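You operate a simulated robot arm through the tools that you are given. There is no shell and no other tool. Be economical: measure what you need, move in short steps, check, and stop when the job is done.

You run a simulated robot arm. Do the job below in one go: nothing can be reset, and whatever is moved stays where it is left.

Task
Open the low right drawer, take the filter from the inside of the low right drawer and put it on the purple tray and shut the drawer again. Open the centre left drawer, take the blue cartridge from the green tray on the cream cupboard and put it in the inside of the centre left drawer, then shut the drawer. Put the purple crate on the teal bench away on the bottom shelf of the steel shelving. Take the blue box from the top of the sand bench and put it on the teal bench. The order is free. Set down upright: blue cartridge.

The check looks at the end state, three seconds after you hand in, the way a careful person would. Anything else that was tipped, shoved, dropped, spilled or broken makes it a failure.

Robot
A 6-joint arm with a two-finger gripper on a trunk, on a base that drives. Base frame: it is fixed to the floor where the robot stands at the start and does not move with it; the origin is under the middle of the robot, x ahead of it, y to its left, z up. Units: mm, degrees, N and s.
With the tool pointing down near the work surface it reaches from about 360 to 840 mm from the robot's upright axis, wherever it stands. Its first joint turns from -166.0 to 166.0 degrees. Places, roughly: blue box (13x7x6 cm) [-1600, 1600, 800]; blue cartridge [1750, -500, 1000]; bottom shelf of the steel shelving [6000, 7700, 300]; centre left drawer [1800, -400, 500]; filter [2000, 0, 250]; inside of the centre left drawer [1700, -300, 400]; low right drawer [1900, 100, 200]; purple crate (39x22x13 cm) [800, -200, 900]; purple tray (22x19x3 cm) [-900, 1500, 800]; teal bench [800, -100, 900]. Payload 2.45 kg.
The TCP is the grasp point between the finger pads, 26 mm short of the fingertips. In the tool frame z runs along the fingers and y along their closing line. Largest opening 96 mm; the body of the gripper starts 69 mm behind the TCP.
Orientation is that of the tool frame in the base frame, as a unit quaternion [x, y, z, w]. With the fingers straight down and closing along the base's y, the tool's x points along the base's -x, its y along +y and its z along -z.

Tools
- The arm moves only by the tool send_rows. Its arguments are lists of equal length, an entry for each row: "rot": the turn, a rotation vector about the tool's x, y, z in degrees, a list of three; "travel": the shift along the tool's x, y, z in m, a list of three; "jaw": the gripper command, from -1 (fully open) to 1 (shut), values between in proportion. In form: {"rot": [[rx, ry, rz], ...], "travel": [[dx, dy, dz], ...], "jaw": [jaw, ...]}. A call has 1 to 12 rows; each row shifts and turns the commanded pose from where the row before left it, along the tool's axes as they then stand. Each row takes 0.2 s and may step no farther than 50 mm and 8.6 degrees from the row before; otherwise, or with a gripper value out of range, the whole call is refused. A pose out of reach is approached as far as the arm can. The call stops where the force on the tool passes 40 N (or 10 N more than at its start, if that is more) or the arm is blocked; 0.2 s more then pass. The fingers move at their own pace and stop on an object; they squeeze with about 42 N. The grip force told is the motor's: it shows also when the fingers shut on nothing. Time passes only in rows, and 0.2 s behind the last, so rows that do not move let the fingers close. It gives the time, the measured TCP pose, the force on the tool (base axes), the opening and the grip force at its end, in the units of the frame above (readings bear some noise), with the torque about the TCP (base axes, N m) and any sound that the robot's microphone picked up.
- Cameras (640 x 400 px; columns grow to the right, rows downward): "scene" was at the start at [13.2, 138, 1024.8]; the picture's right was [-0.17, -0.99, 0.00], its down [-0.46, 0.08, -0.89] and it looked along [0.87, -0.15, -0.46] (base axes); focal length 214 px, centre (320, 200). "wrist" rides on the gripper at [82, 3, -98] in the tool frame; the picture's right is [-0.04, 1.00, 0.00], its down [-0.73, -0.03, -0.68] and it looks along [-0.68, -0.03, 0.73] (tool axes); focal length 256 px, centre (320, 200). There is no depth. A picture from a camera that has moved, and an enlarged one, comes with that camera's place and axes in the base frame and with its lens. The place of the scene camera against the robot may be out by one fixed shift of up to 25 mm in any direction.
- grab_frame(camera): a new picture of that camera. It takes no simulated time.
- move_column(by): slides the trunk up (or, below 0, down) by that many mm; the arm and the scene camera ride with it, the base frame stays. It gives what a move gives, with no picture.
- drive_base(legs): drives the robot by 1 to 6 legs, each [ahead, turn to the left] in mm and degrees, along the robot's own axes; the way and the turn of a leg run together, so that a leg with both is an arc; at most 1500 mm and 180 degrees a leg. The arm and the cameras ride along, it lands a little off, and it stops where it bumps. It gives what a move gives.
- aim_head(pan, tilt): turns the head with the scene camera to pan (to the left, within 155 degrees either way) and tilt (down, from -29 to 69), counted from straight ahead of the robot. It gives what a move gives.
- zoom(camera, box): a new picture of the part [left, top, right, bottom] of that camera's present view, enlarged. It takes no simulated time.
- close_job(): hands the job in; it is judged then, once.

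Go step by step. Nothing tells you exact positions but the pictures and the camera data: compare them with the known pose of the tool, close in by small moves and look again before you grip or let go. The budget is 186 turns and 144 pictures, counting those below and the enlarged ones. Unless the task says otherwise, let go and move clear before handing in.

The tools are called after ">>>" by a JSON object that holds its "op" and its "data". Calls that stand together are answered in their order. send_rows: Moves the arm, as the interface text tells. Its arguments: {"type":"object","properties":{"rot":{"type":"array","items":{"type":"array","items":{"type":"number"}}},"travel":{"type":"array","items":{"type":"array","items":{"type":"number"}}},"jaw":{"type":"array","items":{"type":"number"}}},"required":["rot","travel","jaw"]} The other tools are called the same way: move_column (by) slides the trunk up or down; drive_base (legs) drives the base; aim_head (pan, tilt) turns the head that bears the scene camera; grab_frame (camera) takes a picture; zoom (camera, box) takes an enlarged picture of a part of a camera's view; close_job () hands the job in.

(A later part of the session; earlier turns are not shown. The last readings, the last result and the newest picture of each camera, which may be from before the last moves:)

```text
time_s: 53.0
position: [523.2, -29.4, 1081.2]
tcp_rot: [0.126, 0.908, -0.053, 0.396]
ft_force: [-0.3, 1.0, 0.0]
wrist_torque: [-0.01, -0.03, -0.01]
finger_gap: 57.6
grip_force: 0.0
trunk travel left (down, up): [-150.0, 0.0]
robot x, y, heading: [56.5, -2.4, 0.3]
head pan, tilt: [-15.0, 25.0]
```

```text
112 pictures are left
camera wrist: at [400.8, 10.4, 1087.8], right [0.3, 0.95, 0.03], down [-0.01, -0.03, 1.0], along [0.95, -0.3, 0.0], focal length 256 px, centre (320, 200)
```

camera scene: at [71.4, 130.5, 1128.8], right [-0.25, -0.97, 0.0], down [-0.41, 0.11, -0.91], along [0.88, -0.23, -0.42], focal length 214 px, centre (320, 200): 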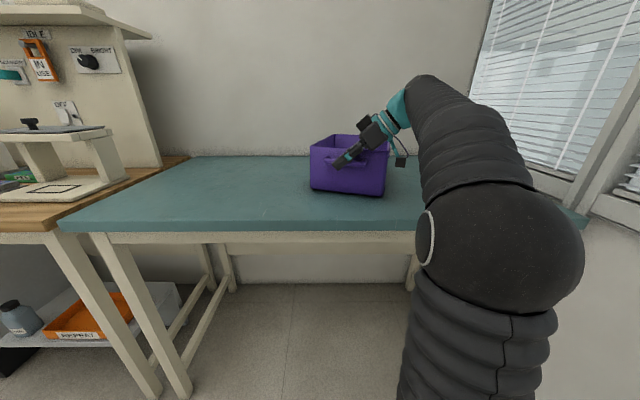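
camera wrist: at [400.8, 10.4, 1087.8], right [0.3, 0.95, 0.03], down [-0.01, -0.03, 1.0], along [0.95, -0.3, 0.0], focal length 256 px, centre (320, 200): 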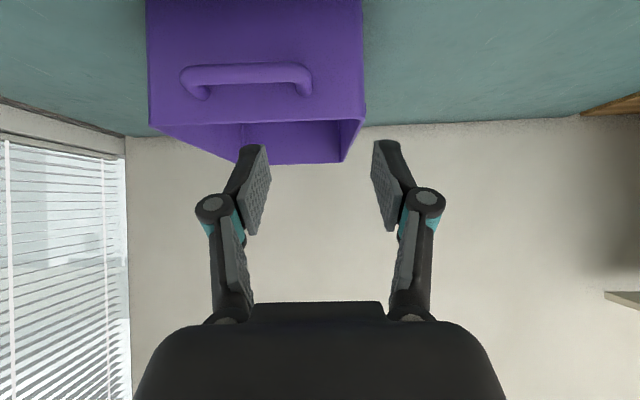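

The left long wall lies parallel to the tool, about 33 mm to the left. Drive in 40 mm and go forward above it.

>>> {"op": "drive_base", "data": {"legs": [[40, 0]]}}

>>> {"op": "send_rows", "data": {"rot": [[0, 0, 0], [0, 0, 0], [0, 0, 0], [0, 0, 0], [0, 0, 0]], "travel": [[0, 0.021, 0], [-0.0288, 0, 0.0309], [-0.0288, 0, 0.0309], [-0.0288, 0, 0.0309], [-0.0288, 0, 0.0309]], "jaw": [-0.2, -0.2, -0.2, -0.2, -0.2]}}

>>> {"op": "grab_frame", "data": {"camera": "wrist"}}

```text
time_s: 53.9
position: [562.7, -28.1, 1082.0]
tcp_rot: [0.126, 0.908, -0.053, 0.396]
ft_force: [0.2, 0.0, -0.5]
wrist_torque: [-0.02, 0.04, 0.04]
finger_gap: 57.3
grip_force: 0.0
trunk travel left (down, up): [-150.0, 0.0]
robot x, y, heading: [101.4, 1.8, 0.2]
head pan, tilt: [-15.0, 25.0]
```

```text
time_s: 55.1
position: [732.8, -54.3, 1083.1]
tcp_rot: [0.125, 0.908, -0.052, 0.397]
ft_force: [-1.4, 0.9, 0.9]
wrist_torque: [0.0, 0.0, 0.0]
finger_gap: 57.8
grip_force: 0.0
trunk travel left (down, up): [-150.0, 0.0]
robot x, y, heading: [102.5, 2.3, 0.6]
head pan, tilt: [-15.0, 25.0]
```

```text
111 pictures are left
camera wrist: at [611.3, -15.5, 1089.3], right [0.3, 0.95, 0.03], down [-0.01, -0.03, 1.0], along [0.95, -0.3, 0.0], focal length 256 px, centre (320, 200)
```

wrist: 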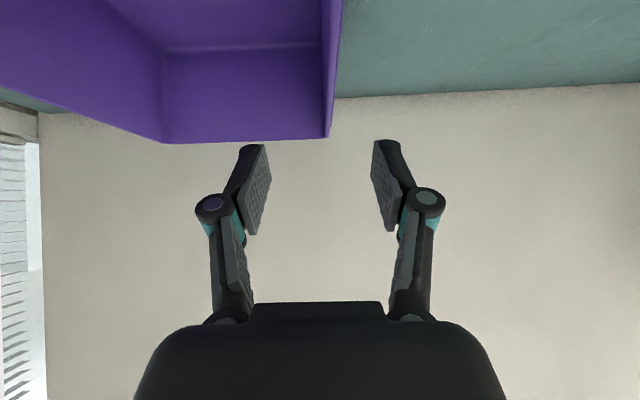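

Wall is 7 mm to the left of centre. Shift, descend 100 mm, and check before closing.

>>> {"op": "send_rows", "data": {"rot": [[0, 0, 0], [0, 0, 0], [0, 0, 0], [0, 0, 0], [0, 0, 0], [0, 0, 0]], "travel": [[0, 0.007, 0], [0.0184, 0, 0.017], [0.0184, 0, 0.017], [0.0184, 0, 0.017], [0.0184, 0, 0.017], [0, 0, 0]], "jaw": [-0.2, -0.2, -0.2, -0.2, -0.2, -0.2]}}

>>> {"op": "grab_frame", "data": {"camera": "wrist"}}

```text
time_s: 56.5
position: [733.2, -47.9, 983.2]
tcp_rot: [0.126, 0.908, -0.052, 0.395]
ft_force: [-0.3, -0.2, -0.1]
wrist_torque: [0.04, -0.02, -0.03]
finger_gap: 57.5
grip_force: 0.0
trunk travel left (down, up): [-150.0, 0.0]
robot x, y, heading: [99.2, 1.1, 0.4]
head pan, tilt: [-15.0, 25.0]
```

```text
110 pictures are left
camera wrist: at [611.5, -8.8, 988.3], right [0.3, 0.95, 0.03], down [-0.01, -0.03, 1.0], along [0.95, -0.3, 0.0], focal length 256 px, centre (320, 200)
```

wrist: 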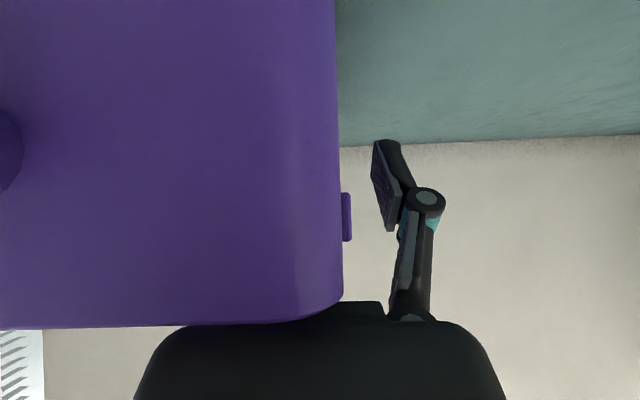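

Straddling the wall; closing.

>>> {"op": "send_rows", "data": {"rot": [[0, 0, 0], [0, 0, 0], [0, 0, 0], [0, 0, 0]], "travel": [[0, 0, 0], [0, 0, 0], [0, 0, 0], [0, 0, 0]], "jaw": [1, 1, 1, 1]}}

>>> {"op": "send_rows", "data": {"rot": [[0, 0, 0], [0, 0, 0]], "travel": [[-0.0075, 0, -0.007], [0, 0, 0]], "jaw": [1, 1]}}

>>> {"op": "grab_frame", "data": {"camera": "wrist"}}

```text
time_s: 57.5
position: [734.1, -47.0, 982.5]
tcp_rot: [0.126, 0.908, -0.053, 0.396]
ft_force: [-1.5, 1.9, 0.0]
wrist_torque: [0.23, -0.18, -0.19]
finger_gap: 5.9
grip_force: 34.0
trunk travel left (down, up): [-150.0, 0.0]
robot x, y, heading: [100.5, 2.5, 0.4]
head pan, tilt: [-15.0, 25.0]
```

```text
time_s: 58.1
position: [733.6, -46.9, 992.2]
tcp_rot: [0.126, 0.909, -0.053, 0.394]
ft_force: [0.0, 0.4, -8.3]
wrist_torque: [0.94, 0.29, 0.02]
finger_gap: 5.9
grip_force: 34.0
trunk travel left (down, up): [-150.0, 0.0]
robot x, y, heading: [100.0, 0.7, 0.2]
head pan, tilt: [-15.0, 25.0]
```

```text
109 pictures are left
camera wrist: at [611.9, -7.8, 998.6], right [0.3, 0.95, 0.03], down [0.0, -0.03, 1.0], along [0.95, -0.3, -0.01], focal length 256 px, centre (320, 200)
```

wrist: 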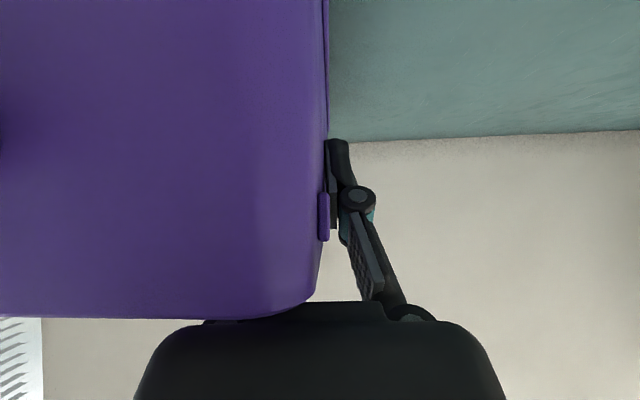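

It lifts: the full 8.3 N hangs on the tool and it's near level. Lift 25 mm more and look.

>>> {"op": "send_rows", "data": {"rot": [[0, 0, 0], [0, 0, 0], [0, 0, 0]], "travel": [[-0.0092, 0, -0.0085], [-0.0092, 0, -0.0085], [0, 0, 0]], "jaw": [1, 1, 1]}}

>>> {"op": "grab_frame", "data": {"camera": "scene"}}

>>> {"op": "grab_frame", "data": {"camera": "wrist"}}

```text
time_s: 58.9
position: [734.8, -45.2, 1015.9]
tcp_rot: [0.125, 0.908, -0.052, 0.396]
ft_force: [-0.5, -0.5, -8.4]
wrist_torque: [0.89, 0.29, 0.02]
finger_gap: 6.1
grip_force: 33.8
trunk travel left (down, up): [-150.0, 0.0]
robot x, y, heading: [102.1, 2.5, 0.0]
head pan, tilt: [-15.0, 25.0]
```

```text
108 pictures are left
camera scene: at [111.9, 130.7, 1128.8], right [-0.25, -0.97, 0.0], down [-0.41, 0.11, -0.91], along [0.88, -0.23, -0.42], focal length 214 px, centre (320, 200)
```

scene: 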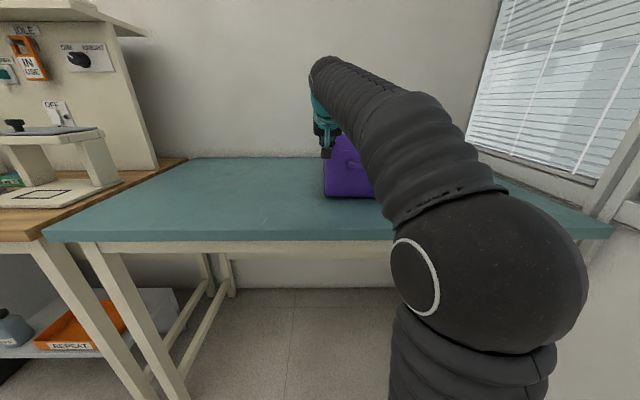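

```text
107 pictures are left
camera wrist: at [611.8, -7.1, 1023.0], right [0.3, 0.95, 0.03], down [0.0, -0.03, 1.0], along [0.95, -0.3, -0.01], focal length 256 px, centre (320, 200)
```

wrist: 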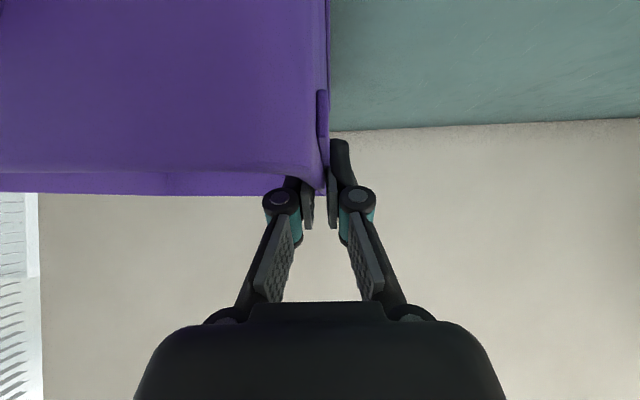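

The rim seems to have slid down in the grip during the second lift. I'll set it back down at once and recheck.

>>> {"op": "send_rows", "data": {"rot": [[0, 0, 0]], "travel": [[0, 0, 0]], "jaw": [1]}}

>>> {"op": "grab_frame", "data": {"camera": "wrist"}}

```text
time_s: 59.3
position: [733.1, -45.3, 1017.8]
tcp_rot: [0.126, 0.908, -0.053, 0.395]
ft_force: [0.6, 0.5, -8.1]
wrist_torque: [0.93, 0.24, -0.01]
finger_gap: 6.0
grip_force: 34.4
trunk travel left (down, up): [-150.0, 0.0]
robot x, y, heading: [103.0, -2.5, 0.4]
head pan, tilt: [-15.0, 25.0]
```

```text
106 pictures are left
camera wrist: at [611.8, -7.1, 1023.2], right [0.3, 0.95, 0.03], down [-0.01, -0.03, 1.0], along [0.95, -0.3, 0.0], focal length 256 px, centre (320, 200)
```

wrist: 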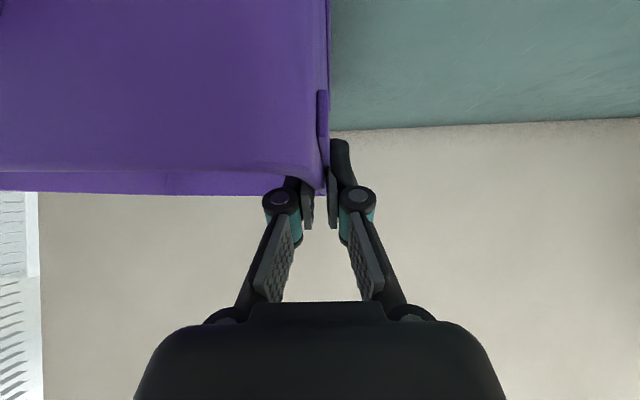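

Static now. Test with a slow 6 mm raise to see whether it slips again.

>>> {"op": "send_rows", "data": {"rot": [[0, 0, 0], [0, 0, 0], [0, 0, 0], [0, 0, 0]], "travel": [[-0.0015, 0, -0.0014], [-0.0015, 0, -0.0014], [-0.0015, 0, -0.0014], [0, 0, 0]], "jaw": [1, 1, 1, 1]}}

>>> {"op": "grab_frame", "data": {"camera": "wrist"}}

```text
time_s: 60.3
position: [735.2, -45.9, 1022.9]
tcp_rot: [0.126, 0.908, -0.053, 0.395]
ft_force: [0.7, -0.2, -7.4]
wrist_torque: [0.93, 0.27, 0.0]
finger_gap: 6.1
grip_force: 34.0
trunk travel left (down, up): [-150.0, 0.0]
robot x, y, heading: [101.0, 0.4, 0.3]
head pan, tilt: [-15.0, 25.0]
```

```text
105 pictures are left
camera wrist: at [612.2, -7.9, 1028.6], right [0.3, 0.95, 0.03], down [-0.01, -0.03, 1.0], along [0.95, -0.3, 0.0], focal length 256 px, centre (320, 200)
```

wrist: 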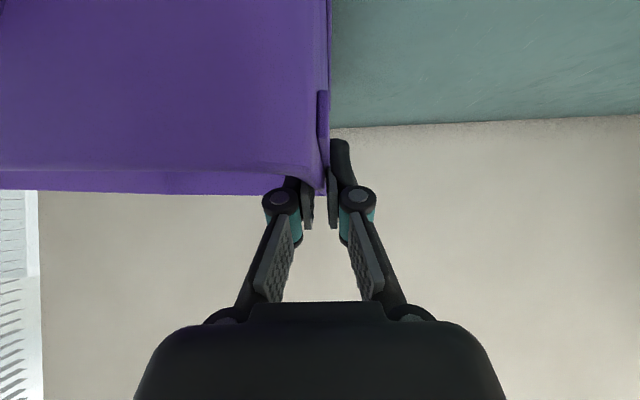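

No slip with slow motion. I'll set it down, regrip deeper and a bit further toward the middle, then lift slowly.

>>> {"op": "send_rows", "data": {"rot": [[0, 0, 0], [0, 0, 0], [0, 0, 0], [0, 0, 0], [0, 0, 0], [0, 0, 0], [0, 0, 0], [0, 0, 0]], "travel": [[0.0029, 0, 0.0027], [0.0029, 0, 0.0027], [0.0022, 0, 0.002], [0, 0, 0], [0, 0, 0], [0, 0, 0], [0, 0, 0], [0, 0, 0]], "jaw": [1, 1, 1, 1, 0.5, 0.3, 0.3, 0.3]}}

>>> {"op": "send_rows", "data": {"rot": [[0, 0, 0], [0, 0, 0], [0, 0, 0]], "travel": [[-0.0177, 0.0, 0.019], [0, 0, 0], [0, 0, 0]], "jaw": [0.3, 0.3, 0.3]}}

>>> {"op": "grab_frame", "data": {"camera": "wrist"}}

```text
time_s: 62.1
position: [734.1, -45.7, 1012.5]
tcp_rot: [0.126, 0.908, -0.053, 0.396]
ft_force: [0.5, -0.3, -0.1]
wrist_torque: [-0.01, 0.02, 0.03]
finger_gap: 33.8
grip_force: 0.0
trunk travel left (down, up): [-150.0, 0.0]
robot x, y, heading: [102.9, 0.2, 0.3]
head pan, tilt: [-15.0, 25.0]
```

```text
time_s: 62.9
position: [759.2, -54.0, 1011.9]
tcp_rot: [0.126, 0.908, -0.053, 0.396]
ft_force: [-0.5, 1.1, -0.2]
wrist_torque: [-0.03, 0.01, -0.02]
finger_gap: 33.7
grip_force: 0.0
trunk travel left (down, up): [-150.0, 0.0]
robot x, y, heading: [101.4, 1.7, 0.4]
head pan, tilt: [-15.0, 25.0]
```

```text
104 pictures are left
camera wrist: at [636.2, -16.2, 1017.8], right [0.3, 0.95, 0.03], down [-0.01, -0.03, 1.0], along [0.96, -0.3, 0.0], focal length 256 px, centre (320, 200)
```

wrist: 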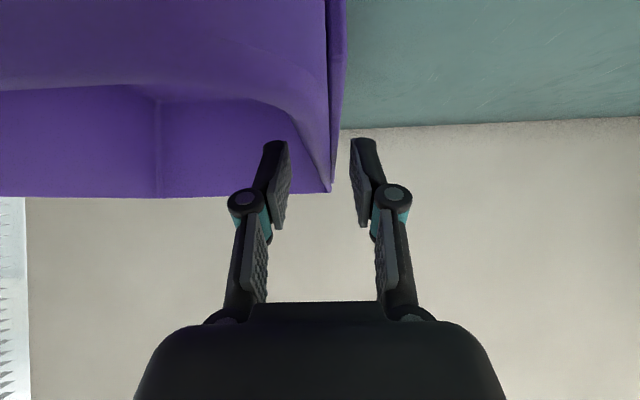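

Descend 32 mm around the wall, close, then a slow lift.

>>> {"op": "send_rows", "data": {"rot": [[0, 0, 0], [0, 0, 0], [0, 0, 0], [0, 0, 0], [0, 0, 0], [0, 0, 0], [0, 0, 0]], "travel": [[0.0118, 0.004, 0.0108], [0.0118, 0, 0.0108], [0, 0, 0], [0, 0, 0], [0, 0, 0], [0, 0, 0], [0, 0, 0]], "jaw": [0.3, 0.3, 0.3, 1, 1, 1, 1]}}

>>> {"op": "send_rows", "data": {"rot": [[0, 0, 0], [0, 0, 0], [0, 0, 0], [0, 0, 0], [0, 0, 0], [0, 0, 0], [0, 0, 0]], "travel": [[-0.0022, 0, -0.002], [-0.0022, 0, -0.002], [-0.0022, 0, -0.002], [-0.0022, 0, -0.002], [-0.0022, 0, -0.002], [-0.0022, 0, -0.002], [0, 0, 0]], "jaw": [1, 1, 1, 1, 1, 1, 1]}}

>>> {"op": "grab_frame", "data": {"camera": "wrist"}}

```text
time_s: 64.5
position: [759.5, -50.0, 979.9]
tcp_rot: [0.126, 0.908, -0.053, 0.396]
ft_force: [2.0, -1.7, 1.4]
wrist_torque: [-0.59, -0.05, 0.52]
finger_gap: 6.0
grip_force: 33.5
trunk travel left (down, up): [-150.0, 0.0]
robot x, y, heading: [102.1, 1.1, -0.0]
head pan, tilt: [-15.0, 25.0]
```

```text
time_s: 66.1
position: [758.9, -48.2, 997.8]
tcp_rot: [0.126, 0.908, -0.053, 0.395]
ft_force: [-0.2, 0.1, -8.0]
wrist_torque: [0.92, 0.09, 0.01]
finger_gap: 5.9
grip_force: 33.1
trunk travel left (down, up): [-150.0, 0.0]
robot x, y, heading: [99.8, 0.8, 0.3]
head pan, tilt: [-15.0, 25.0]
```

```text
103 pictures are left
camera wrist: at [637.4, -10.8, 1003.9], right [0.3, 0.95, 0.03], down [-0.01, -0.03, 1.0], along [0.96, -0.3, 0.0], focal length 256 px, centre (320, 200)
```

wrist: 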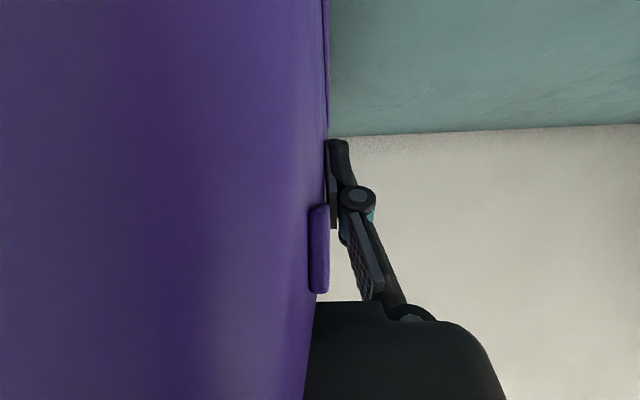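

Deep grip holds with full weight. Back the base off the bench in steps, checking the grip.

>>> {"op": "drive_base", "data": {"legs": [[-150, 0]]}}

>>> {"op": "grab_frame", "data": {"camera": "wrist"}}

>>> {"op": "grab_frame", "data": {"camera": "scene"}}

```text
time_s: 67.5
position: [607.8, -51.0, 998.0]
tcp_rot: [0.126, 0.908, -0.053, 0.395]
ft_force: [-0.3, 0.2, -8.0]
wrist_torque: [0.87, 0.05, 0.02]
finger_gap: 6.2
grip_force: 33.6
trunk travel left (down, up): [-150.0, 0.0]
robot x, y, heading: [-48.3, 0.5, 0.1]
head pan, tilt: [-15.0, 25.0]
```

```text
102 pictures are left
camera wrist: at [485.7, -12.4, 1003.9], right [0.3, 0.95, 0.03], down [-0.01, -0.03, 1.0], along [0.95, -0.3, 0.0], focal length 256 px, centre (320, 200)
```

wrist: 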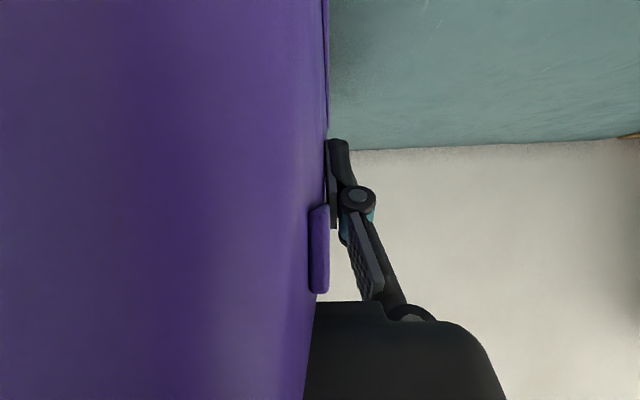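

```text
101 pictures are left
camera scene: at [-39.4, 130.0, 1128.8], right [-0.26, -0.97, 0.0], down [-0.41, 0.11, -0.91], along [0.88, -0.23, -0.42], focal length 214 px, centre (320, 200)
```

scene: 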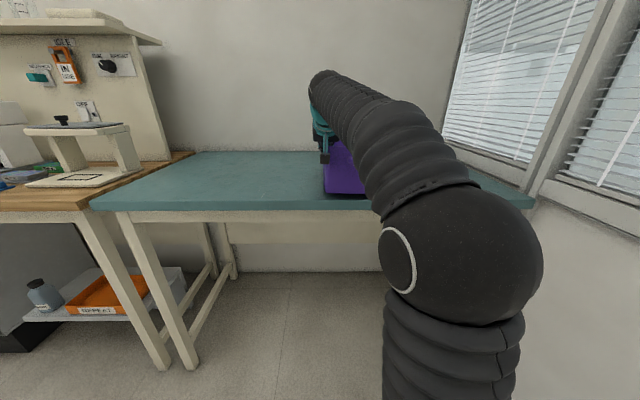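

Grip is unchanged. I'll back away to x≈-400 and retract the arm.

>>> {"op": "drive_base", "data": {"legs": [[-370, 0]]}}

>>> {"op": "send_rows", "data": {"rot": [[0, 0, 0], [0, 0, 0], [0, 0, 0], [0, 0, 0], [0, 0, 0], [0, 0, 0], [0, 0, 0], [0, 0, 0], [0, 0, 0], [0, 0, 0]], "travel": [[0.0102, 0, -0.011], [0.0102, 0, -0.011], [0.0102, 0, -0.011], [0.0102, 0, -0.011], [0.0102, 0, -0.011], [0.0102, 0, -0.011], [0.0102, 0, -0.011], [0.0102, 0, -0.011], [0.0102, 0, -0.011], [0, 0, 0]], "jaw": [1, 1, 1, 1, 1, 1, 1, 1, 1, 1]}}

>>> {"op": "aim_head", "data": {"pan": 60, "tilt": 15}}

>>> {"op": "grab_frame", "data": {"camera": "scene"}}

>>> {"op": "grab_frame", "data": {"camera": "wrist"}}

```text
time_s: 69.9
position: [234.2, -49.4, 997.6]
tcp_rot: [0.124, 0.909, -0.052, 0.395]
ft_force: [0.2, 0.0, -8.0]
wrist_torque: [0.86, 0.08, 0.0]
finger_gap: 6.0
grip_force: 33.7
trunk travel left (down, up): [-150.0, 0.0]
robot x, y, heading: [-424.1, -4.1, 0.8]
head pan, tilt: [-15.0, 25.0]
```

```text
time_s: 72.1
position: [105.9, -14.4, 998.1]
tcp_rot: [0.125, 0.909, -0.053, 0.395]
ft_force: [-0.9, 0.7, -7.1]
wrist_torque: [0.85, 0.07, -0.01]
finger_gap: 5.9
grip_force: 33.5
trunk travel left (down, up): [-150.0, 0.0]
robot x, y, heading: [-424.2, -0.1, 0.7]
head pan, tilt: [-15.0, 25.0]
```

```text
time_s: 73.5
position: [105.3, -13.8, 999.9]
tcp_rot: [0.125, 0.909, -0.052, 0.395]
ft_force: [0.1, -0.5, -7.1]
wrist_torque: [0.85, 0.11, 0.0]
finger_gap: 6.3
grip_force: 33.9
trunk travel left (down, up): [-150.0, 0.0]
robot x, y, heading: [-424.2, -4.0, 0.2]
head pan, tilt: [60.0, 15.0]
```

```text
100 pictures are left
camera scene: at [-455.1, 232.1, 1145.1], right [0.87, -0.49, 0.0], down [-0.13, -0.23, -0.97], along [0.48, 0.84, -0.26], focal length 214 px, centre (320, 200)
```

scene: 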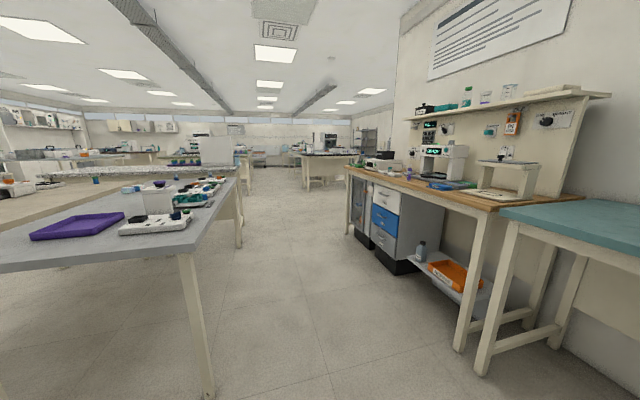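

```text
99 pictures are left
camera wrist: at [-16.3, 24.0, 1004.5], right [0.29, 0.96, 0.03], down [-0.01, -0.03, 1.0], along [0.96, -0.29, 0.0], focal length 256 px, centre (320, 200)
```

wrist: 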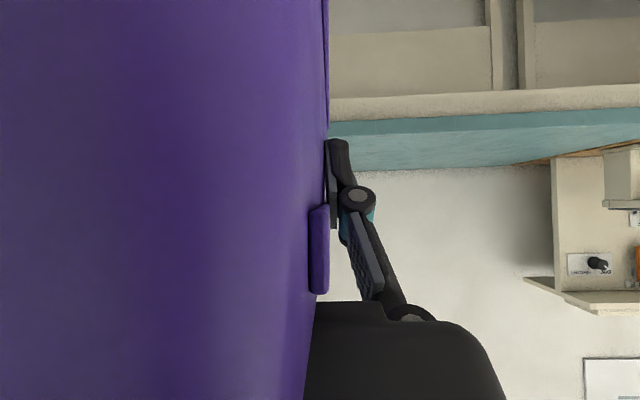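

The aisle to the left is clear. Turn left 70° and drive up the aisle.

>>> {"op": "drive_base", "data": {"legs": [[0, 70], [1000, 0], [0, 15]]}}

>>> {"op": "aim_head", "data": {"pan": 0, "tilt": 15}}

>>> {"op": "grab_frame", "data": {"camera": "scene"}}

>>> {"op": "aim_head", "data": {"pan": -50, "tilt": 15}}

>>> {"op": "grab_frame", "data": {"camera": "scene"}}

```text
time_s: 82.7
position: [-32.3, 1477.2, 999.5]
tcp_rot: [-0.523, 0.754, 0.228, 0.325]
ft_force: [0.0, -0.6, -7.5]
wrist_torque: [0.04, 0.91, 0.0]
finger_gap: 5.9
grip_force: 33.3
trunk travel left (down, up): [-150.0, 0.0]
robot x, y, heading: [-89.8, 949.4, 85.6]
head pan, tilt: [60.0, 15.0]
```

```text
time_s: 84.0
position: [-32.6, 1476.4, 998.5]
tcp_rot: [-0.522, 0.754, 0.229, 0.327]
ft_force: [0.0, -0.1, -7.9]
wrist_torque: [0.01, 0.92, 0.03]
finger_gap: 6.0
grip_force: 33.6
trunk travel left (down, up): [-150.0, 0.0]
robot x, y, heading: [-89.4, 950.0, 85.5]
head pan, tilt: [0.0, 15.0]
```

```text
98 pictures are left
camera scene: at [-261.4, 992.3, 1145.1], right [1.0, -0.08, 0.0], down [-0.02, -0.26, -0.97], along [0.07, 0.96, -0.26], focal length 214 px, centre (320, 200)
```

scene: 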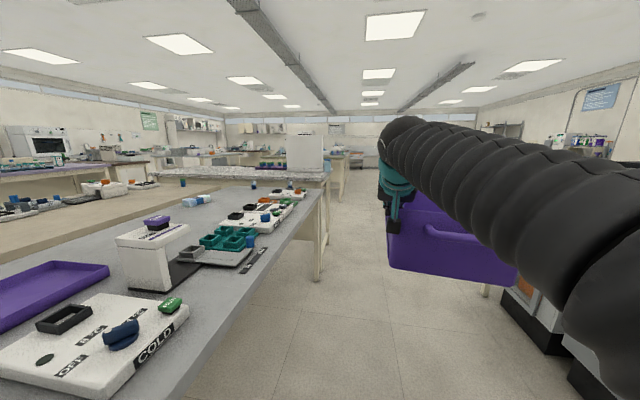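

```text
time_s: 85.2
position: [-32.7, 1475.8, 998.5]
tcp_rot: [-0.522, 0.754, 0.229, 0.327]
ft_force: [-0.5, -0.7, -7.5]
wrist_torque: [0.02, 0.92, 0.02]
finger_gap: 6.0
grip_force: 33.5
trunk travel left (down, up): [-150.0, 0.0]
robot x, y, heading: [-85.9, 952.6, 85.8]
head pan, tilt: [-50.0, 15.0]
```

```text
97 pictures are left
camera scene: at [-192.6, 953.5, 1145.1], right [0.58, -0.81, 0.0], down [-0.21, -0.15, -0.97], along [0.79, 0.56, -0.26], focal length 214 px, centre (320, 200)
```

scene: 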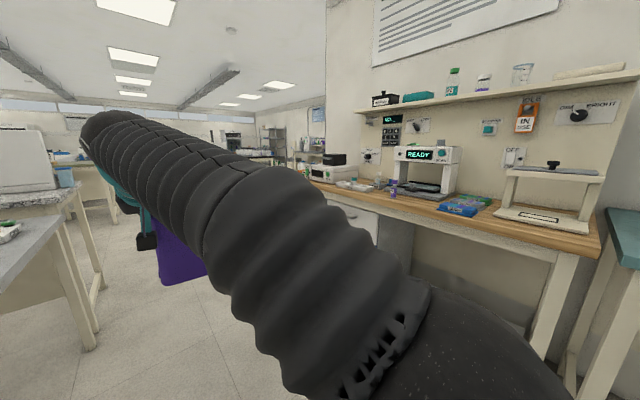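

The room is rotated ~16° (benches run along 74°). I'll follow the aisle at heading 74°.

>>> {"op": "drive_base", "data": {"legs": [[0, -11.7], [1400, 0]]}}

>>> {"op": "aim_head", "data": {"pan": -40, "tilt": 10}}

>>> {"op": "grab_frame", "data": {"camera": "scene"}}

>>> {"op": "aim_head", "data": {"pan": 20, "tilt": 10}}

>>> {"op": "grab_frame", "data": {"camera": "scene"}}

```text
time_s: 92.9
position: [481.3, 2788.5, 998.6]
tcp_rot: [-0.436, 0.807, 0.191, 0.35]
ft_force: [-0.1, -0.1, -7.1]
wrist_torque: [0.19, 0.9, 0.02]
finger_gap: 5.9
grip_force: 33.6
trunk travel left (down, up): [-150.0, 0.0]
robot x, y, heading: [310.0, 2286.7, 72.8]
head pan, tilt: [-50.0, 15.0]
```

```text
time_s: 93.6
position: [482.1, 2788.0, 998.3]
tcp_rot: [-0.436, 0.807, 0.191, 0.349]
ft_force: [-0.3, 0.6, -7.8]
wrist_torque: [0.19, 0.88, 0.0]
finger_gap: 5.7
grip_force: 33.4
trunk travel left (down, up): [-150.0, 0.0]
robot x, y, heading: [308.7, 2288.2, 73.1]
head pan, tilt: [-40.0, 10.0]
```

```text
96 pictures are left
camera scene: at [202.7, 2323.5, 1153.2], right [0.54, -0.84, 0.0], down [-0.15, -0.09, -0.98], along [0.83, 0.53, -0.17], focal length 214 px, centre (320, 200)
```

scene: 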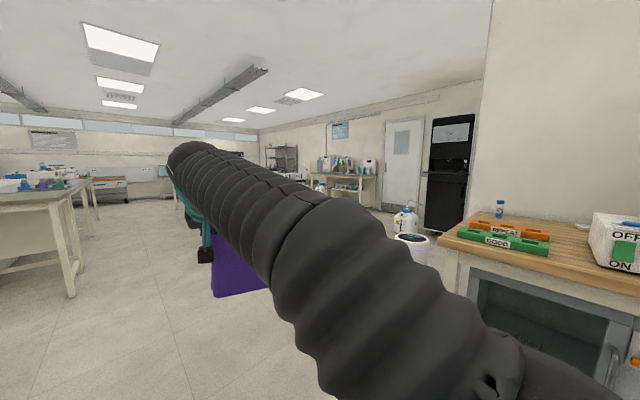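

```text
time_s: 94.9
position: [481.4, 2787.6, 998.7]
tcp_rot: [-0.436, 0.807, 0.191, 0.35]
ft_force: [0.1, -0.1, -7.7]
wrist_torque: [0.15, 0.91, 0.0]
finger_gap: 5.8
grip_force: 33.3
trunk travel left (down, up): [-150.0, 0.0]
robot x, y, heading: [311.2, 2285.7, 73.0]
head pan, tilt: [20.0, 10.0]
```

```text
95 pictures are left
camera scene: at [120.0, 2366.0, 1153.2], right [1.0, 0.05, 0.0], down [0.01, -0.17, -0.98], along [-0.05, 0.98, -0.17], focal length 214 px, centre (320, 200)
```

scene: 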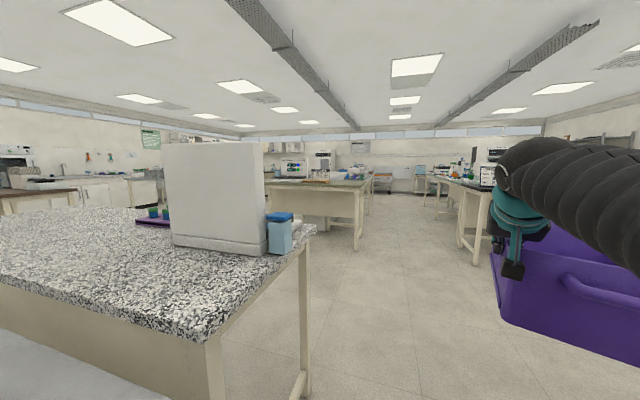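

The shelving is visible far ahead right. Turn toward it (heading ~42°), go a bit, and look again.

>>> {"op": "drive_base", "data": {"legs": [[300, 0], [0, -28], [600, 0]]}}

>>> {"op": "aim_head", "data": {"pan": 30, "tilt": 15}}

>>> {"op": "grab_frame", "data": {"camera": "scene"}}

>>> {"op": "aim_head", "data": {"pan": -60, "tilt": 15}}

>>> {"op": "grab_frame", "data": {"camera": "scene"}}

```text
time_s: 101.3
position: [1201.8, 3346.8, 998.4]
tcp_rot: [-0.229, 0.888, 0.101, 0.385]
ft_force: [0.7, 0.2, -7.7]
wrist_torque: [0.58, 0.66, -0.01]
finger_gap: 6.0
grip_force: 33.4
trunk travel left (down, up): [-150.0, 0.0]
robot x, y, heading: [820.8, 2985.6, 44.8]
head pan, tilt: [20.0, 10.0]
```

```text
time_s: 102.0
position: [1202.4, 3348.0, 997.6]
tcp_rot: [-0.228, 0.889, 0.101, 0.385]
ft_force: [0.2, 0.3, -8.1]
wrist_torque: [0.57, 0.7, 0.01]
finger_gap: 5.9
grip_force: 33.9
trunk travel left (down, up): [-150.0, 0.0]
robot x, y, heading: [814.8, 2986.1, 44.9]
head pan, tilt: [30.0, 15.0]
```

```text
94 pictures are left
camera scene: at [669.9, 3141.8, 1145.1], right [0.97, -0.26, 0.0], down [-0.07, -0.25, -0.97], along [0.25, 0.93, -0.26], focal length 214 px, centre (320, 200)
```

scene: 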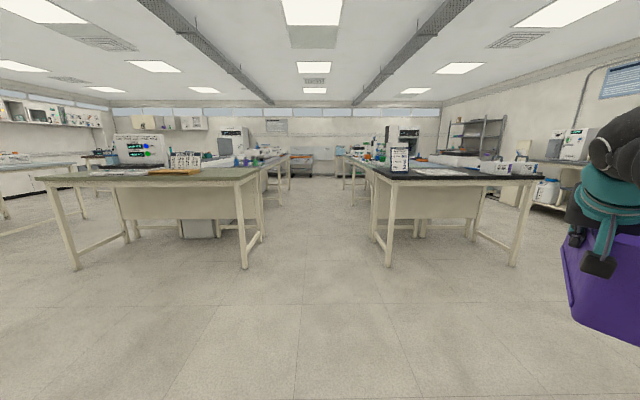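

```text
time_s: 103.7
position: [1201.7, 3348.0, 999.4]
tcp_rot: [-0.228, 0.888, 0.101, 0.385]
ft_force: [-0.6, -0.1, -7.8]
wrist_torque: [0.6, 0.66, 0.0]
finger_gap: 6.2
grip_force: 34.0
trunk travel left (down, up): [-150.0, 0.0]
robot x, y, heading: [816.6, 2989.7, 44.8]
head pan, tilt: [-60.0, 15.0]
```

```text
93 pictures are left
camera scene: at [735.6, 3027.3, 1145.1], right [-0.26, -0.97, 0.0], down [-0.25, 0.07, -0.97], along [0.93, -0.25, -0.26], focal length 214 px, centre (320, 200)
```

scene: 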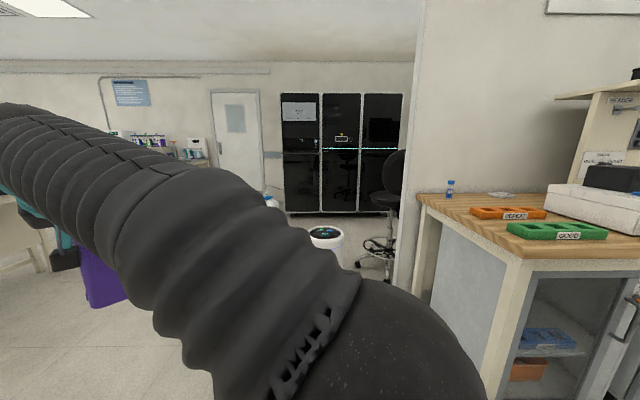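

The black bench spans (1784,4730)–(2960,4415); the shelving stands in the right aisle beyond it. I'll drive around its right end.

>>> {"op": "drive_base", "data": {"legs": [[0, -33], [1400, 0], [1150, 0]]}}

>>> {"op": "aim_head", "data": {"pan": 60, "tilt": 12}}

>>> {"op": "grab_frame", "data": {"camera": "scene"}}

```text
time_s: 110.2
position: [2301.8, 3271.9, 998.1]
tcp_rot: [0.053, 0.916, -0.021, 0.396]
ft_force: [-0.7, 1.2, -8.1]
wrist_torque: [0.84, 0.21, -0.02]
finger_gap: 5.9
grip_force: 33.6
trunk travel left (down, up): [-150.0, 0.0]
robot x, y, heading: [1776.4, 3207.4, 8.7]
head pan, tilt: [-60.0, 15.0]
stopped in leg 2: the robot was blocked; the commanded pose is now the measured one
```

```text
time_s: 112.2
position: [2300.8, 3273.2, 1000.1]
tcp_rot: [0.052, 0.916, -0.02, 0.398]
ft_force: [0.5, -0.4, -7.7]
wrist_torque: [0.86, 0.2, -0.02]
finger_gap: 5.9
grip_force: 33.8
trunk travel left (down, up): [-150.0, 0.0]
robot x, y, heading: [1774.9, 3208.8, 8.8]
head pan, tilt: [60.0, 12.0]
```

```text
92 pictures are left
camera scene: at [1711.1, 3439.7, 1150.0], right [0.93, -0.36, 0.0], down [-0.08, -0.19, -0.98], along [0.36, 0.91, -0.21], focal length 214 px, centre (320, 200)
```

scene: 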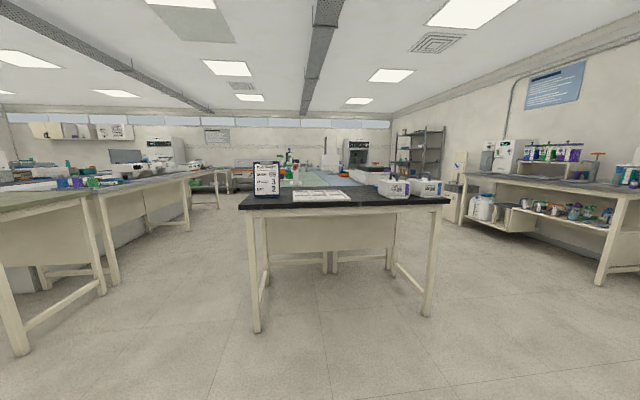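

Something blocked the base; look down ahead.

>>> {"op": "aim_head", "data": {"pan": -30, "tilt": 45}}

>>> {"op": "grab_frame", "data": {"camera": "scene"}}

>>> {"op": "aim_head", "data": {"pan": 15, "tilt": 50}}

>>> {"op": "grab_frame", "data": {"camera": "scene"}}

```text
time_s: 113.8
position: [2300.6, 3273.5, 1000.7]
tcp_rot: [0.053, 0.915, -0.02, 0.398]
ft_force: [0.6, 0.4, -7.9]
wrist_torque: [0.89, 0.2, -0.01]
finger_gap: 6.2
grip_force: 33.4
trunk travel left (down, up): [-150.0, 0.0]
robot x, y, heading: [1777.3, 3209.3, 8.6]
head pan, tilt: [-30.0, 45.0]
```

```text
91 pictures are left
camera scene: at [1752.9, 3323.3, 1098.3], right [-0.36, -0.93, 0.0], down [-0.66, 0.26, -0.71], along [0.66, -0.26, -0.71], focal length 214 px, centre (320, 200)
```

scene: 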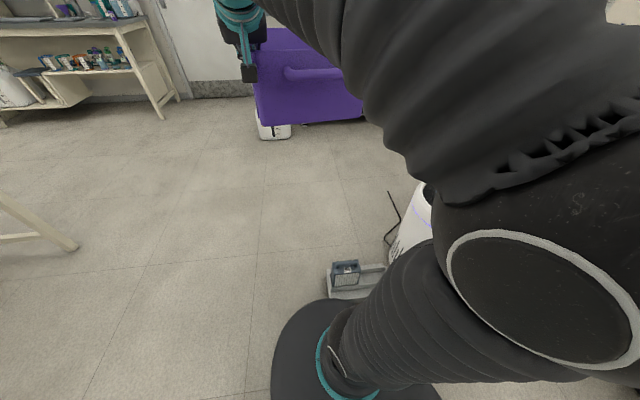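

```text
time_s: 114.9
position: [2301.0, 3274.0, 998.8]
tcp_rot: [0.052, 0.916, -0.019, 0.398]
ft_force: [0.3, -0.5, -8.2]
wrist_torque: [0.87, 0.22, 0.0]
finger_gap: 6.0
grip_force: 33.6
trunk travel left (down, up): [-150.0, 0.0]
robot x, y, heading: [1776.4, 3212.2, 8.7]
head pan, tilt: [15.0, 50.0]
```

```text
90 pictures are left
camera scene: at [1747.7, 3383.7, 1091.3], right [0.4, -0.92, 0.0], down [-0.7, -0.31, -0.64], along [0.59, 0.26, -0.77], focal length 214 px, centre (320, 200)
```

scene: 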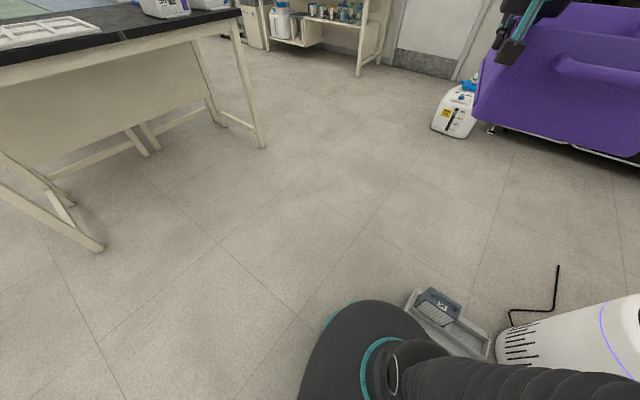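

A floor scale next to a white bin touched the base at front right. I'll back off and go around it on the left.

>>> {"op": "drive_base", "data": {"legs": [[-150, 0], [0, 42], [550, 0], [0, -40], [800, 0]]}}

>>> {"op": "aim_head", "data": {"pan": -30, "tilt": 45}}

>>> {"op": "grab_frame", "data": {"camera": "scene"}}

>>> {"op": "aim_head", "data": {"pan": 30, "tilt": 15}}

>>> {"op": "grab_frame", "data": {"camera": "scene"}}

```text
time_s: 126.8
position: [3286.9, 3848.9, 999.9]
tcp_rot: [0.038, 0.916, -0.013, 0.399]
ft_force: [0.1, -0.3, -7.2]
wrist_torque: [0.89, 0.26, -0.01]
finger_gap: 5.7
grip_force: 34.0
trunk travel left (down, up): [-150.0, 0.0]
robot x, y, heading: [2767.1, 3770.2, 10.6]
head pan, tilt: [15.0, 50.0]
```

```text
time_s: 128.0
position: [3286.8, 3847.8, 999.5]
tcp_rot: [0.037, 0.916, -0.013, 0.398]
ft_force: [0.0, 0.1, -6.7]
wrist_torque: [0.88, 0.23, 0.02]
finger_gap: 5.6
grip_force: 33.4
trunk travel left (down, up): [-150.0, 0.0]
robot x, y, heading: [2770.7, 3766.3, 10.4]
head pan, tilt: [-30.0, 45.0]
```

```text
89 pictures are left
camera scene: at [2737.2, 3880.9, 1098.2], right [-0.33, -0.94, 0.0], down [-0.67, 0.23, -0.71], along [0.67, -0.23, -0.71], focal length 214 px, centre (320, 200)
```

scene: 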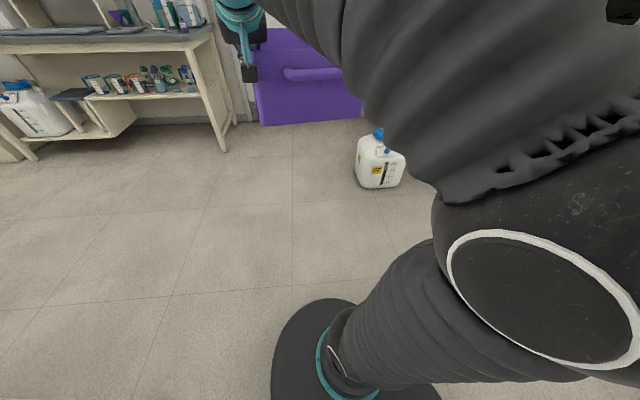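

```text
time_s: 129.3
position: [3285.9, 3848.6, 999.3]
tcp_rot: [0.038, 0.916, -0.013, 0.399]
ft_force: [0.2, -0.2, -8.1]
wrist_torque: [0.86, 0.27, 0.01]
finger_gap: 6.0
grip_force: 33.9
trunk travel left (down, up): [-150.0, 0.0]
robot x, y, heading: [2762.3, 3766.1, 10.7]
head pan, tilt: [30.0, 15.0]
```

```text
88 pictures are left
camera scene: at [2731.5, 3968.6, 1145.0], right [0.65, -0.76, 0.0], down [-0.2, -0.17, -0.97], along [0.73, 0.63, -0.26], focal length 214 px, centre (320, 200)
```

scene: 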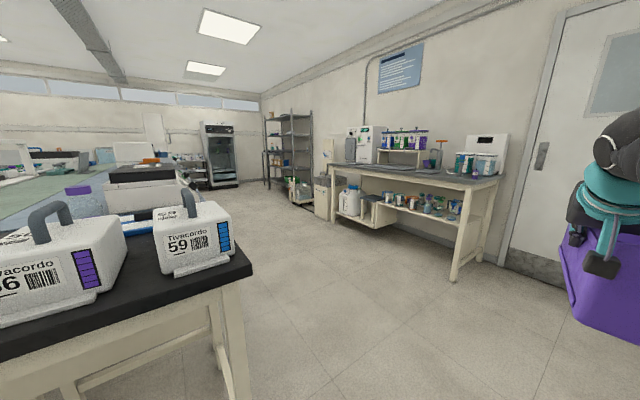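

Aisle clear; zoom at the shelving.

>>> {"op": "zoom", "data": {"camera": "scene", "box": [230, 95, 390, 235]}}

```text
2.86 times, centred on (310, 165) of scene
camera zoom: at [2731.5, 3968.6, 1145.0], right [0.65, -0.76, 0.0], down [-0.2, -0.17, -0.97], along [0.73, 0.63, -0.26], focal length 613 px, centre (349, 300)
```

zoom: 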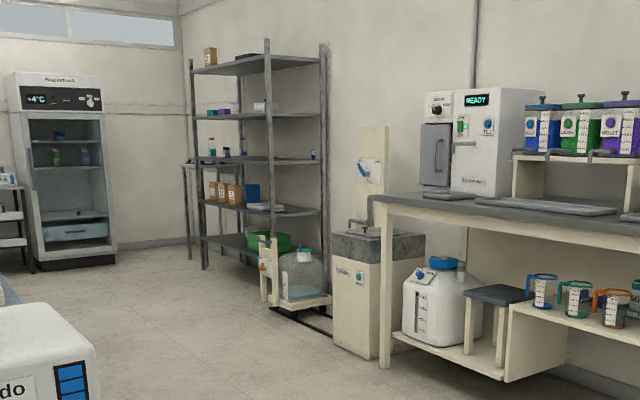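

Path is clear: forward, then turn left along the right aisle towards the shelving.

>>> {"op": "drive_base", "data": {"legs": [[740, 0], [0, 63.5], [1500, 0], [1000, 0]]}}

>>> {"op": "aim_head", "data": {"pan": -40, "tilt": 15}}

>>> {"op": "grab_frame", "data": {"camera": "scene"}}

>>> {"op": "aim_head", "data": {"pan": 20, "tilt": 15}}

>>> {"op": "grab_frame", "data": {"camera": "scene"}}

```text
time_s: 148.0
position: [4209.1, 6891.8, 999.9]
tcp_rot: [-0.472, 0.786, 0.208, 0.34]
ft_force: [0.4, -0.2, -8.3]
wrist_torque: [0.12, 0.88, 0.01]
finger_gap: 5.9
grip_force: 33.4
trunk travel left (down, up): [-150.0, 0.0]
robot x, y, heading: [4073.4, 6378.2, 77.5]
head pan, tilt: [30.0, 15.0]
```

```text
time_s: 149.4
position: [4208.9, 6893.0, 999.1]
tcp_rot: [-0.472, 0.786, 0.208, 0.34]
ft_force: [0.2, -0.3, -7.8]
wrist_torque: [0.09, 0.87, 0.0]
finger_gap: 5.8
grip_force: 33.4
trunk travel left (down, up): [-150.0, 0.0]
robot x, y, heading: [4073.9, 6380.9, 77.3]
head pan, tilt: [-40.0, 15.0]
```

```text
86 pictures are left
camera scene: at [3966.9, 6410.2, 1145.1], right [0.61, -0.8, 0.0], down [-0.21, -0.16, -0.97], along [0.77, 0.59, -0.26], focal length 214 px, centre (320, 200)
```

scene: 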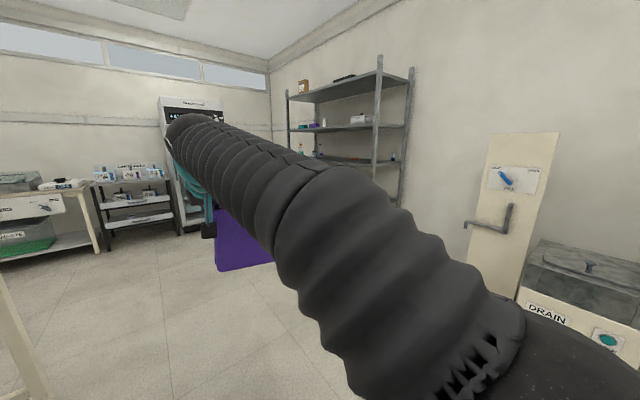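

```text
time_s: 150.7
position: [4208.5, 6893.7, 999.4]
tcp_rot: [-0.472, 0.786, 0.207, 0.341]
ft_force: [0.7, -0.2, -8.5]
wrist_torque: [0.09, 0.92, 0.0]
finger_gap: 6.1
grip_force: 33.9
trunk travel left (down, up): [-150.0, 0.0]
robot x, y, heading: [4071.1, 6380.1, 77.2]
head pan, tilt: [20.0, 15.0]
```

```text
85 pictures are left
camera scene: at [3880.9, 6446.3, 1145.1], right [0.99, 0.13, 0.0], down [0.03, -0.26, -0.97], along [-0.12, 0.96, -0.26], focal length 214 px, centre (320, 200)
```

scene: 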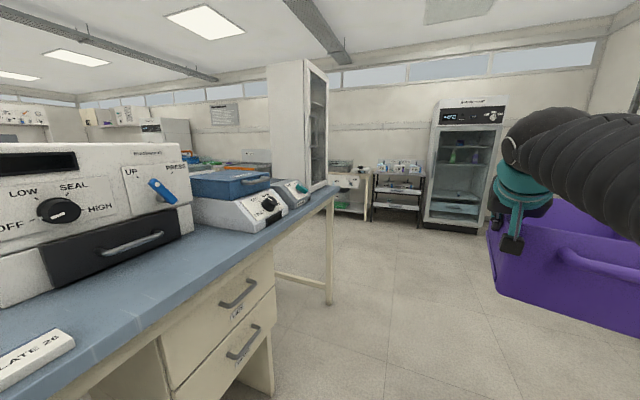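

Continue along the aisle and turn to face the shelving.

>>> {"op": "drive_base", "data": {"legs": [[0, -3.5], [1500, 0], [0, -55]]}}

>>> {"op": "aim_head", "data": {"pan": 15, "tilt": 18}}

>>> {"op": "grab_frame", "data": {"camera": "scene"}}

>>> {"op": "aim_head", "data": {"pan": -50, "tilt": 18}}

>>> {"op": "grab_frame", "data": {"camera": "scene"}}

```text
time_s: 161.0
position: [4987.2, 7975.8, 999.9]
tcp_rot: [-0.032, 0.917, 0.018, 0.398]
ft_force: [0.6, 0.0, -7.7]
wrist_torque: [0.8, 0.38, -0.01]
finger_gap: 6.1
grip_force: 33.3
trunk travel left (down, up): [-150.0, 0.0]
robot x, y, heading: [4485.1, 7817.3, 19.3]
head pan, tilt: [20.0, 15.0]
```

```text
time_s: 161.7
position: [4988.0, 7974.8, 999.4]
tcp_rot: [-0.032, 0.917, 0.017, 0.398]
ft_force: [0.2, 0.5, -8.6]
wrist_torque: [0.79, 0.37, -0.02]
finger_gap: 6.1
grip_force: 33.2
trunk travel left (down, up): [-150.0, 0.0]
robot x, y, heading: [4485.7, 7819.8, 19.0]
head pan, tilt: [15.0, 18.0]
```

```text
84 pictures are left
camera scene: at [4436.4, 7993.7, 1140.2], right [0.56, -0.83, 0.0], down [-0.26, -0.17, -0.95], along [0.79, 0.54, -0.31], focal length 214 px, centre (320, 200)
```

scene: 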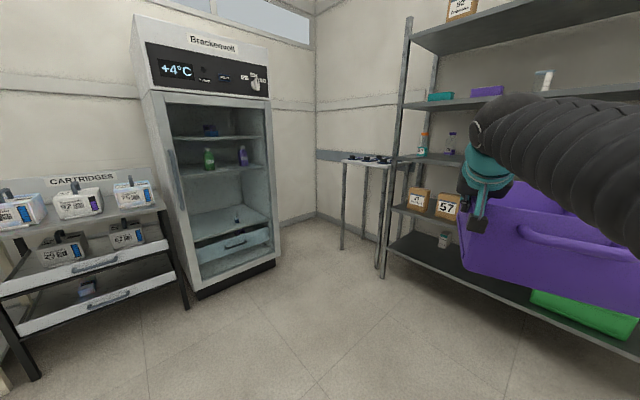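

```text
time_s: 163.0
position: [4987.9, 7975.5, 999.1]
tcp_rot: [-0.032, 0.917, 0.017, 0.398]
ft_force: [0.8, -0.1, -8.3]
wrist_torque: [0.81, 0.39, -0.01]
finger_gap: 6.1
grip_force: 33.2
trunk travel left (down, up): [-150.0, 0.0]
robot x, y, heading: [4480.8, 7816.1, 19.1]
head pan, tilt: [-50.0, 18.0]
```

```text
83 pictures are left
camera scene: at [4439.5, 7893.5, 1140.2], right [-0.51, -0.86, 0.0], down [-0.27, 0.16, -0.95], along [0.82, -0.49, -0.31], focal length 214 px, centre (320, 200)
```

scene: 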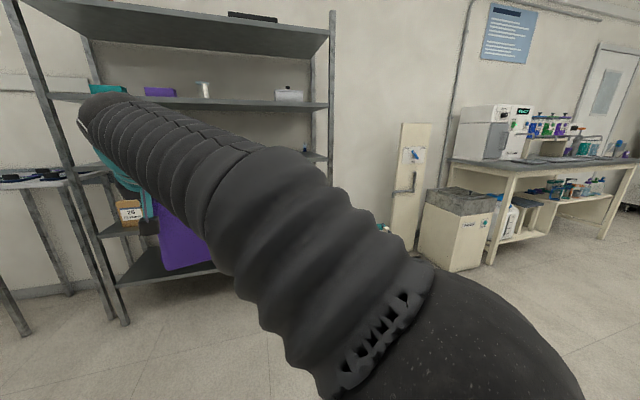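

The bottom shelf (z≈250, next shelf ≈600) has free space between a far-corner item and the green tray. I'll reposition so I face the shelf squarely with the crate in line with the gap.

>>> {"op": "drive_base", "data": {"legs": [[0, 26], [330, 0], [0, -46]]}}

>>> {"op": "aim_head", "data": {"pan": 10, "tilt": 30}}

>>> {"op": "grab_frame", "data": {"camera": "scene"}}

```text
time_s: 168.6
position: [5243.3, 8024.2, 998.4]
tcp_rot: [0.128, 0.908, -0.052, 0.395]
ft_force: [0.1, -0.7, -8.2]
wrist_torque: [0.89, 0.11, 0.03]
finger_gap: 6.3
grip_force: 33.3
trunk travel left (down, up): [-150.0, 0.0]
robot x, y, heading: [4717.1, 8046.7, -0.8]
head pan, tilt: [-50.0, 18.0]
```

```text
time_s: 169.9
position: [5243.0, 8024.8, 999.5]
tcp_rot: [0.127, 0.909, -0.052, 0.394]
ft_force: [0.2, 0.6, -8.3]
wrist_torque: [0.87, 0.07, -0.05]
finger_gap: 6.0
grip_force: 33.1
trunk travel left (down, up): [-150.0, 0.0]
robot x, y, heading: [4714.2, 8046.5, -0.6]
head pan, tilt: [10.0, 30.0]
```

```text
82 pictures are left
camera scene: at [4730.5, 8216.0, 1120.9], right [0.16, -0.99, 0.0], down [-0.49, -0.08, -0.87], along [0.85, 0.14, -0.5], focal length 214 px, centre (320, 200)
```

scene: 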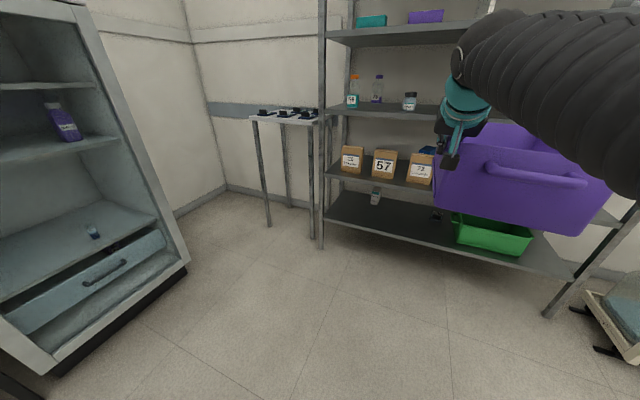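

Free slot is between u 9030 and 9400 on the bottom shelf. Lower the trunk, extend the arm a little, then lower the crate while still outside.

>>> {"op": "move_column", "data": {"by": -150}}

>>> {"op": "send_rows", "data": {"rot": [[0, 0, 0], [0, 0, 0], [0, 0, 0], [0, 0, 0], [0, 0, 0], [0, 0, 0], [0, 0, 0], [0, 0, 0], [0, 0, 0], [0, 0, 0], [0, 0, 0], [0, 0, 0]], "travel": [[-0.0068, 0, 0.0073], [-0.0136, 0, 0.0146], [-0.0136, 0, 0.0146], [-0.0136, 0, 0.0146], [-0.0136, 0, 0.0146], [-0.0136, 0, 0.0146], [0.007, 0, 0.0068], [0.0147, 0, 0.0136], [0.0147, 0, 0.0136], [0.0147, 0, 0.0136], [0.0147, 0, 0.0136], [0.0147, 0, 0.0136]], "jaw": [1, 1, 1, 1, 1, 1, 1, 1, 1, 1, 1, 1]}}

>>> {"op": "grab_frame", "data": {"camera": "wrist"}}

```text
time_s: 171.6
position: [5244.0, 8023.6, 848.3]
tcp_rot: [0.127, 0.909, -0.052, 0.394]
ft_force: [-0.4, 0.1, -6.7]
wrist_torque: [0.92, 0.11, 0.0]
finger_gap: 6.0
grip_force: 33.6
trunk travel left (down, up): [0.0, 150.0]
robot x, y, heading: [4716.3, 8051.1, -0.7]
head pan, tilt: [10.0, 30.0]
```

```text
time_s: 174.2
position: [5349.0, 7996.2, 738.4]
tcp_rot: [0.128, 0.909, -0.053, 0.394]
ft_force: [-0.6, -0.4, -6.0]
wrist_torque: [0.87, 0.09, 0.02]
finger_gap: 5.7
grip_force: 33.4
trunk travel left (down, up): [0.0, 150.0]
robot x, y, heading: [4716.4, 8052.1, -0.8]
head pan, tilt: [10.0, 30.0]
```

```text
81 pictures are left
camera wrist: at [5226.3, 8034.1, 744.8], right [0.3, 0.95, 0.03], down [-0.01, -0.03, 1.0], along [0.95, -0.3, -0.01], focal length 256 px, centre (320, 200)
```

wrist: 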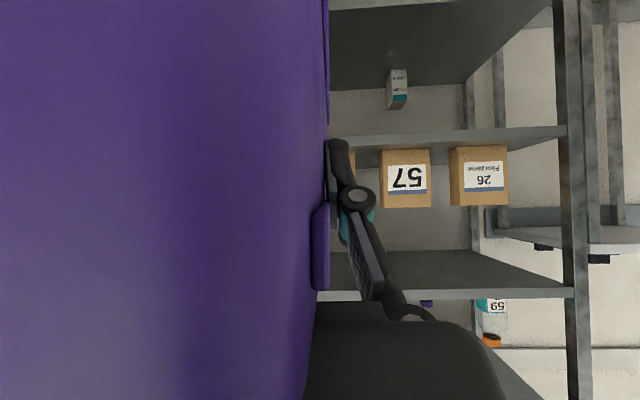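

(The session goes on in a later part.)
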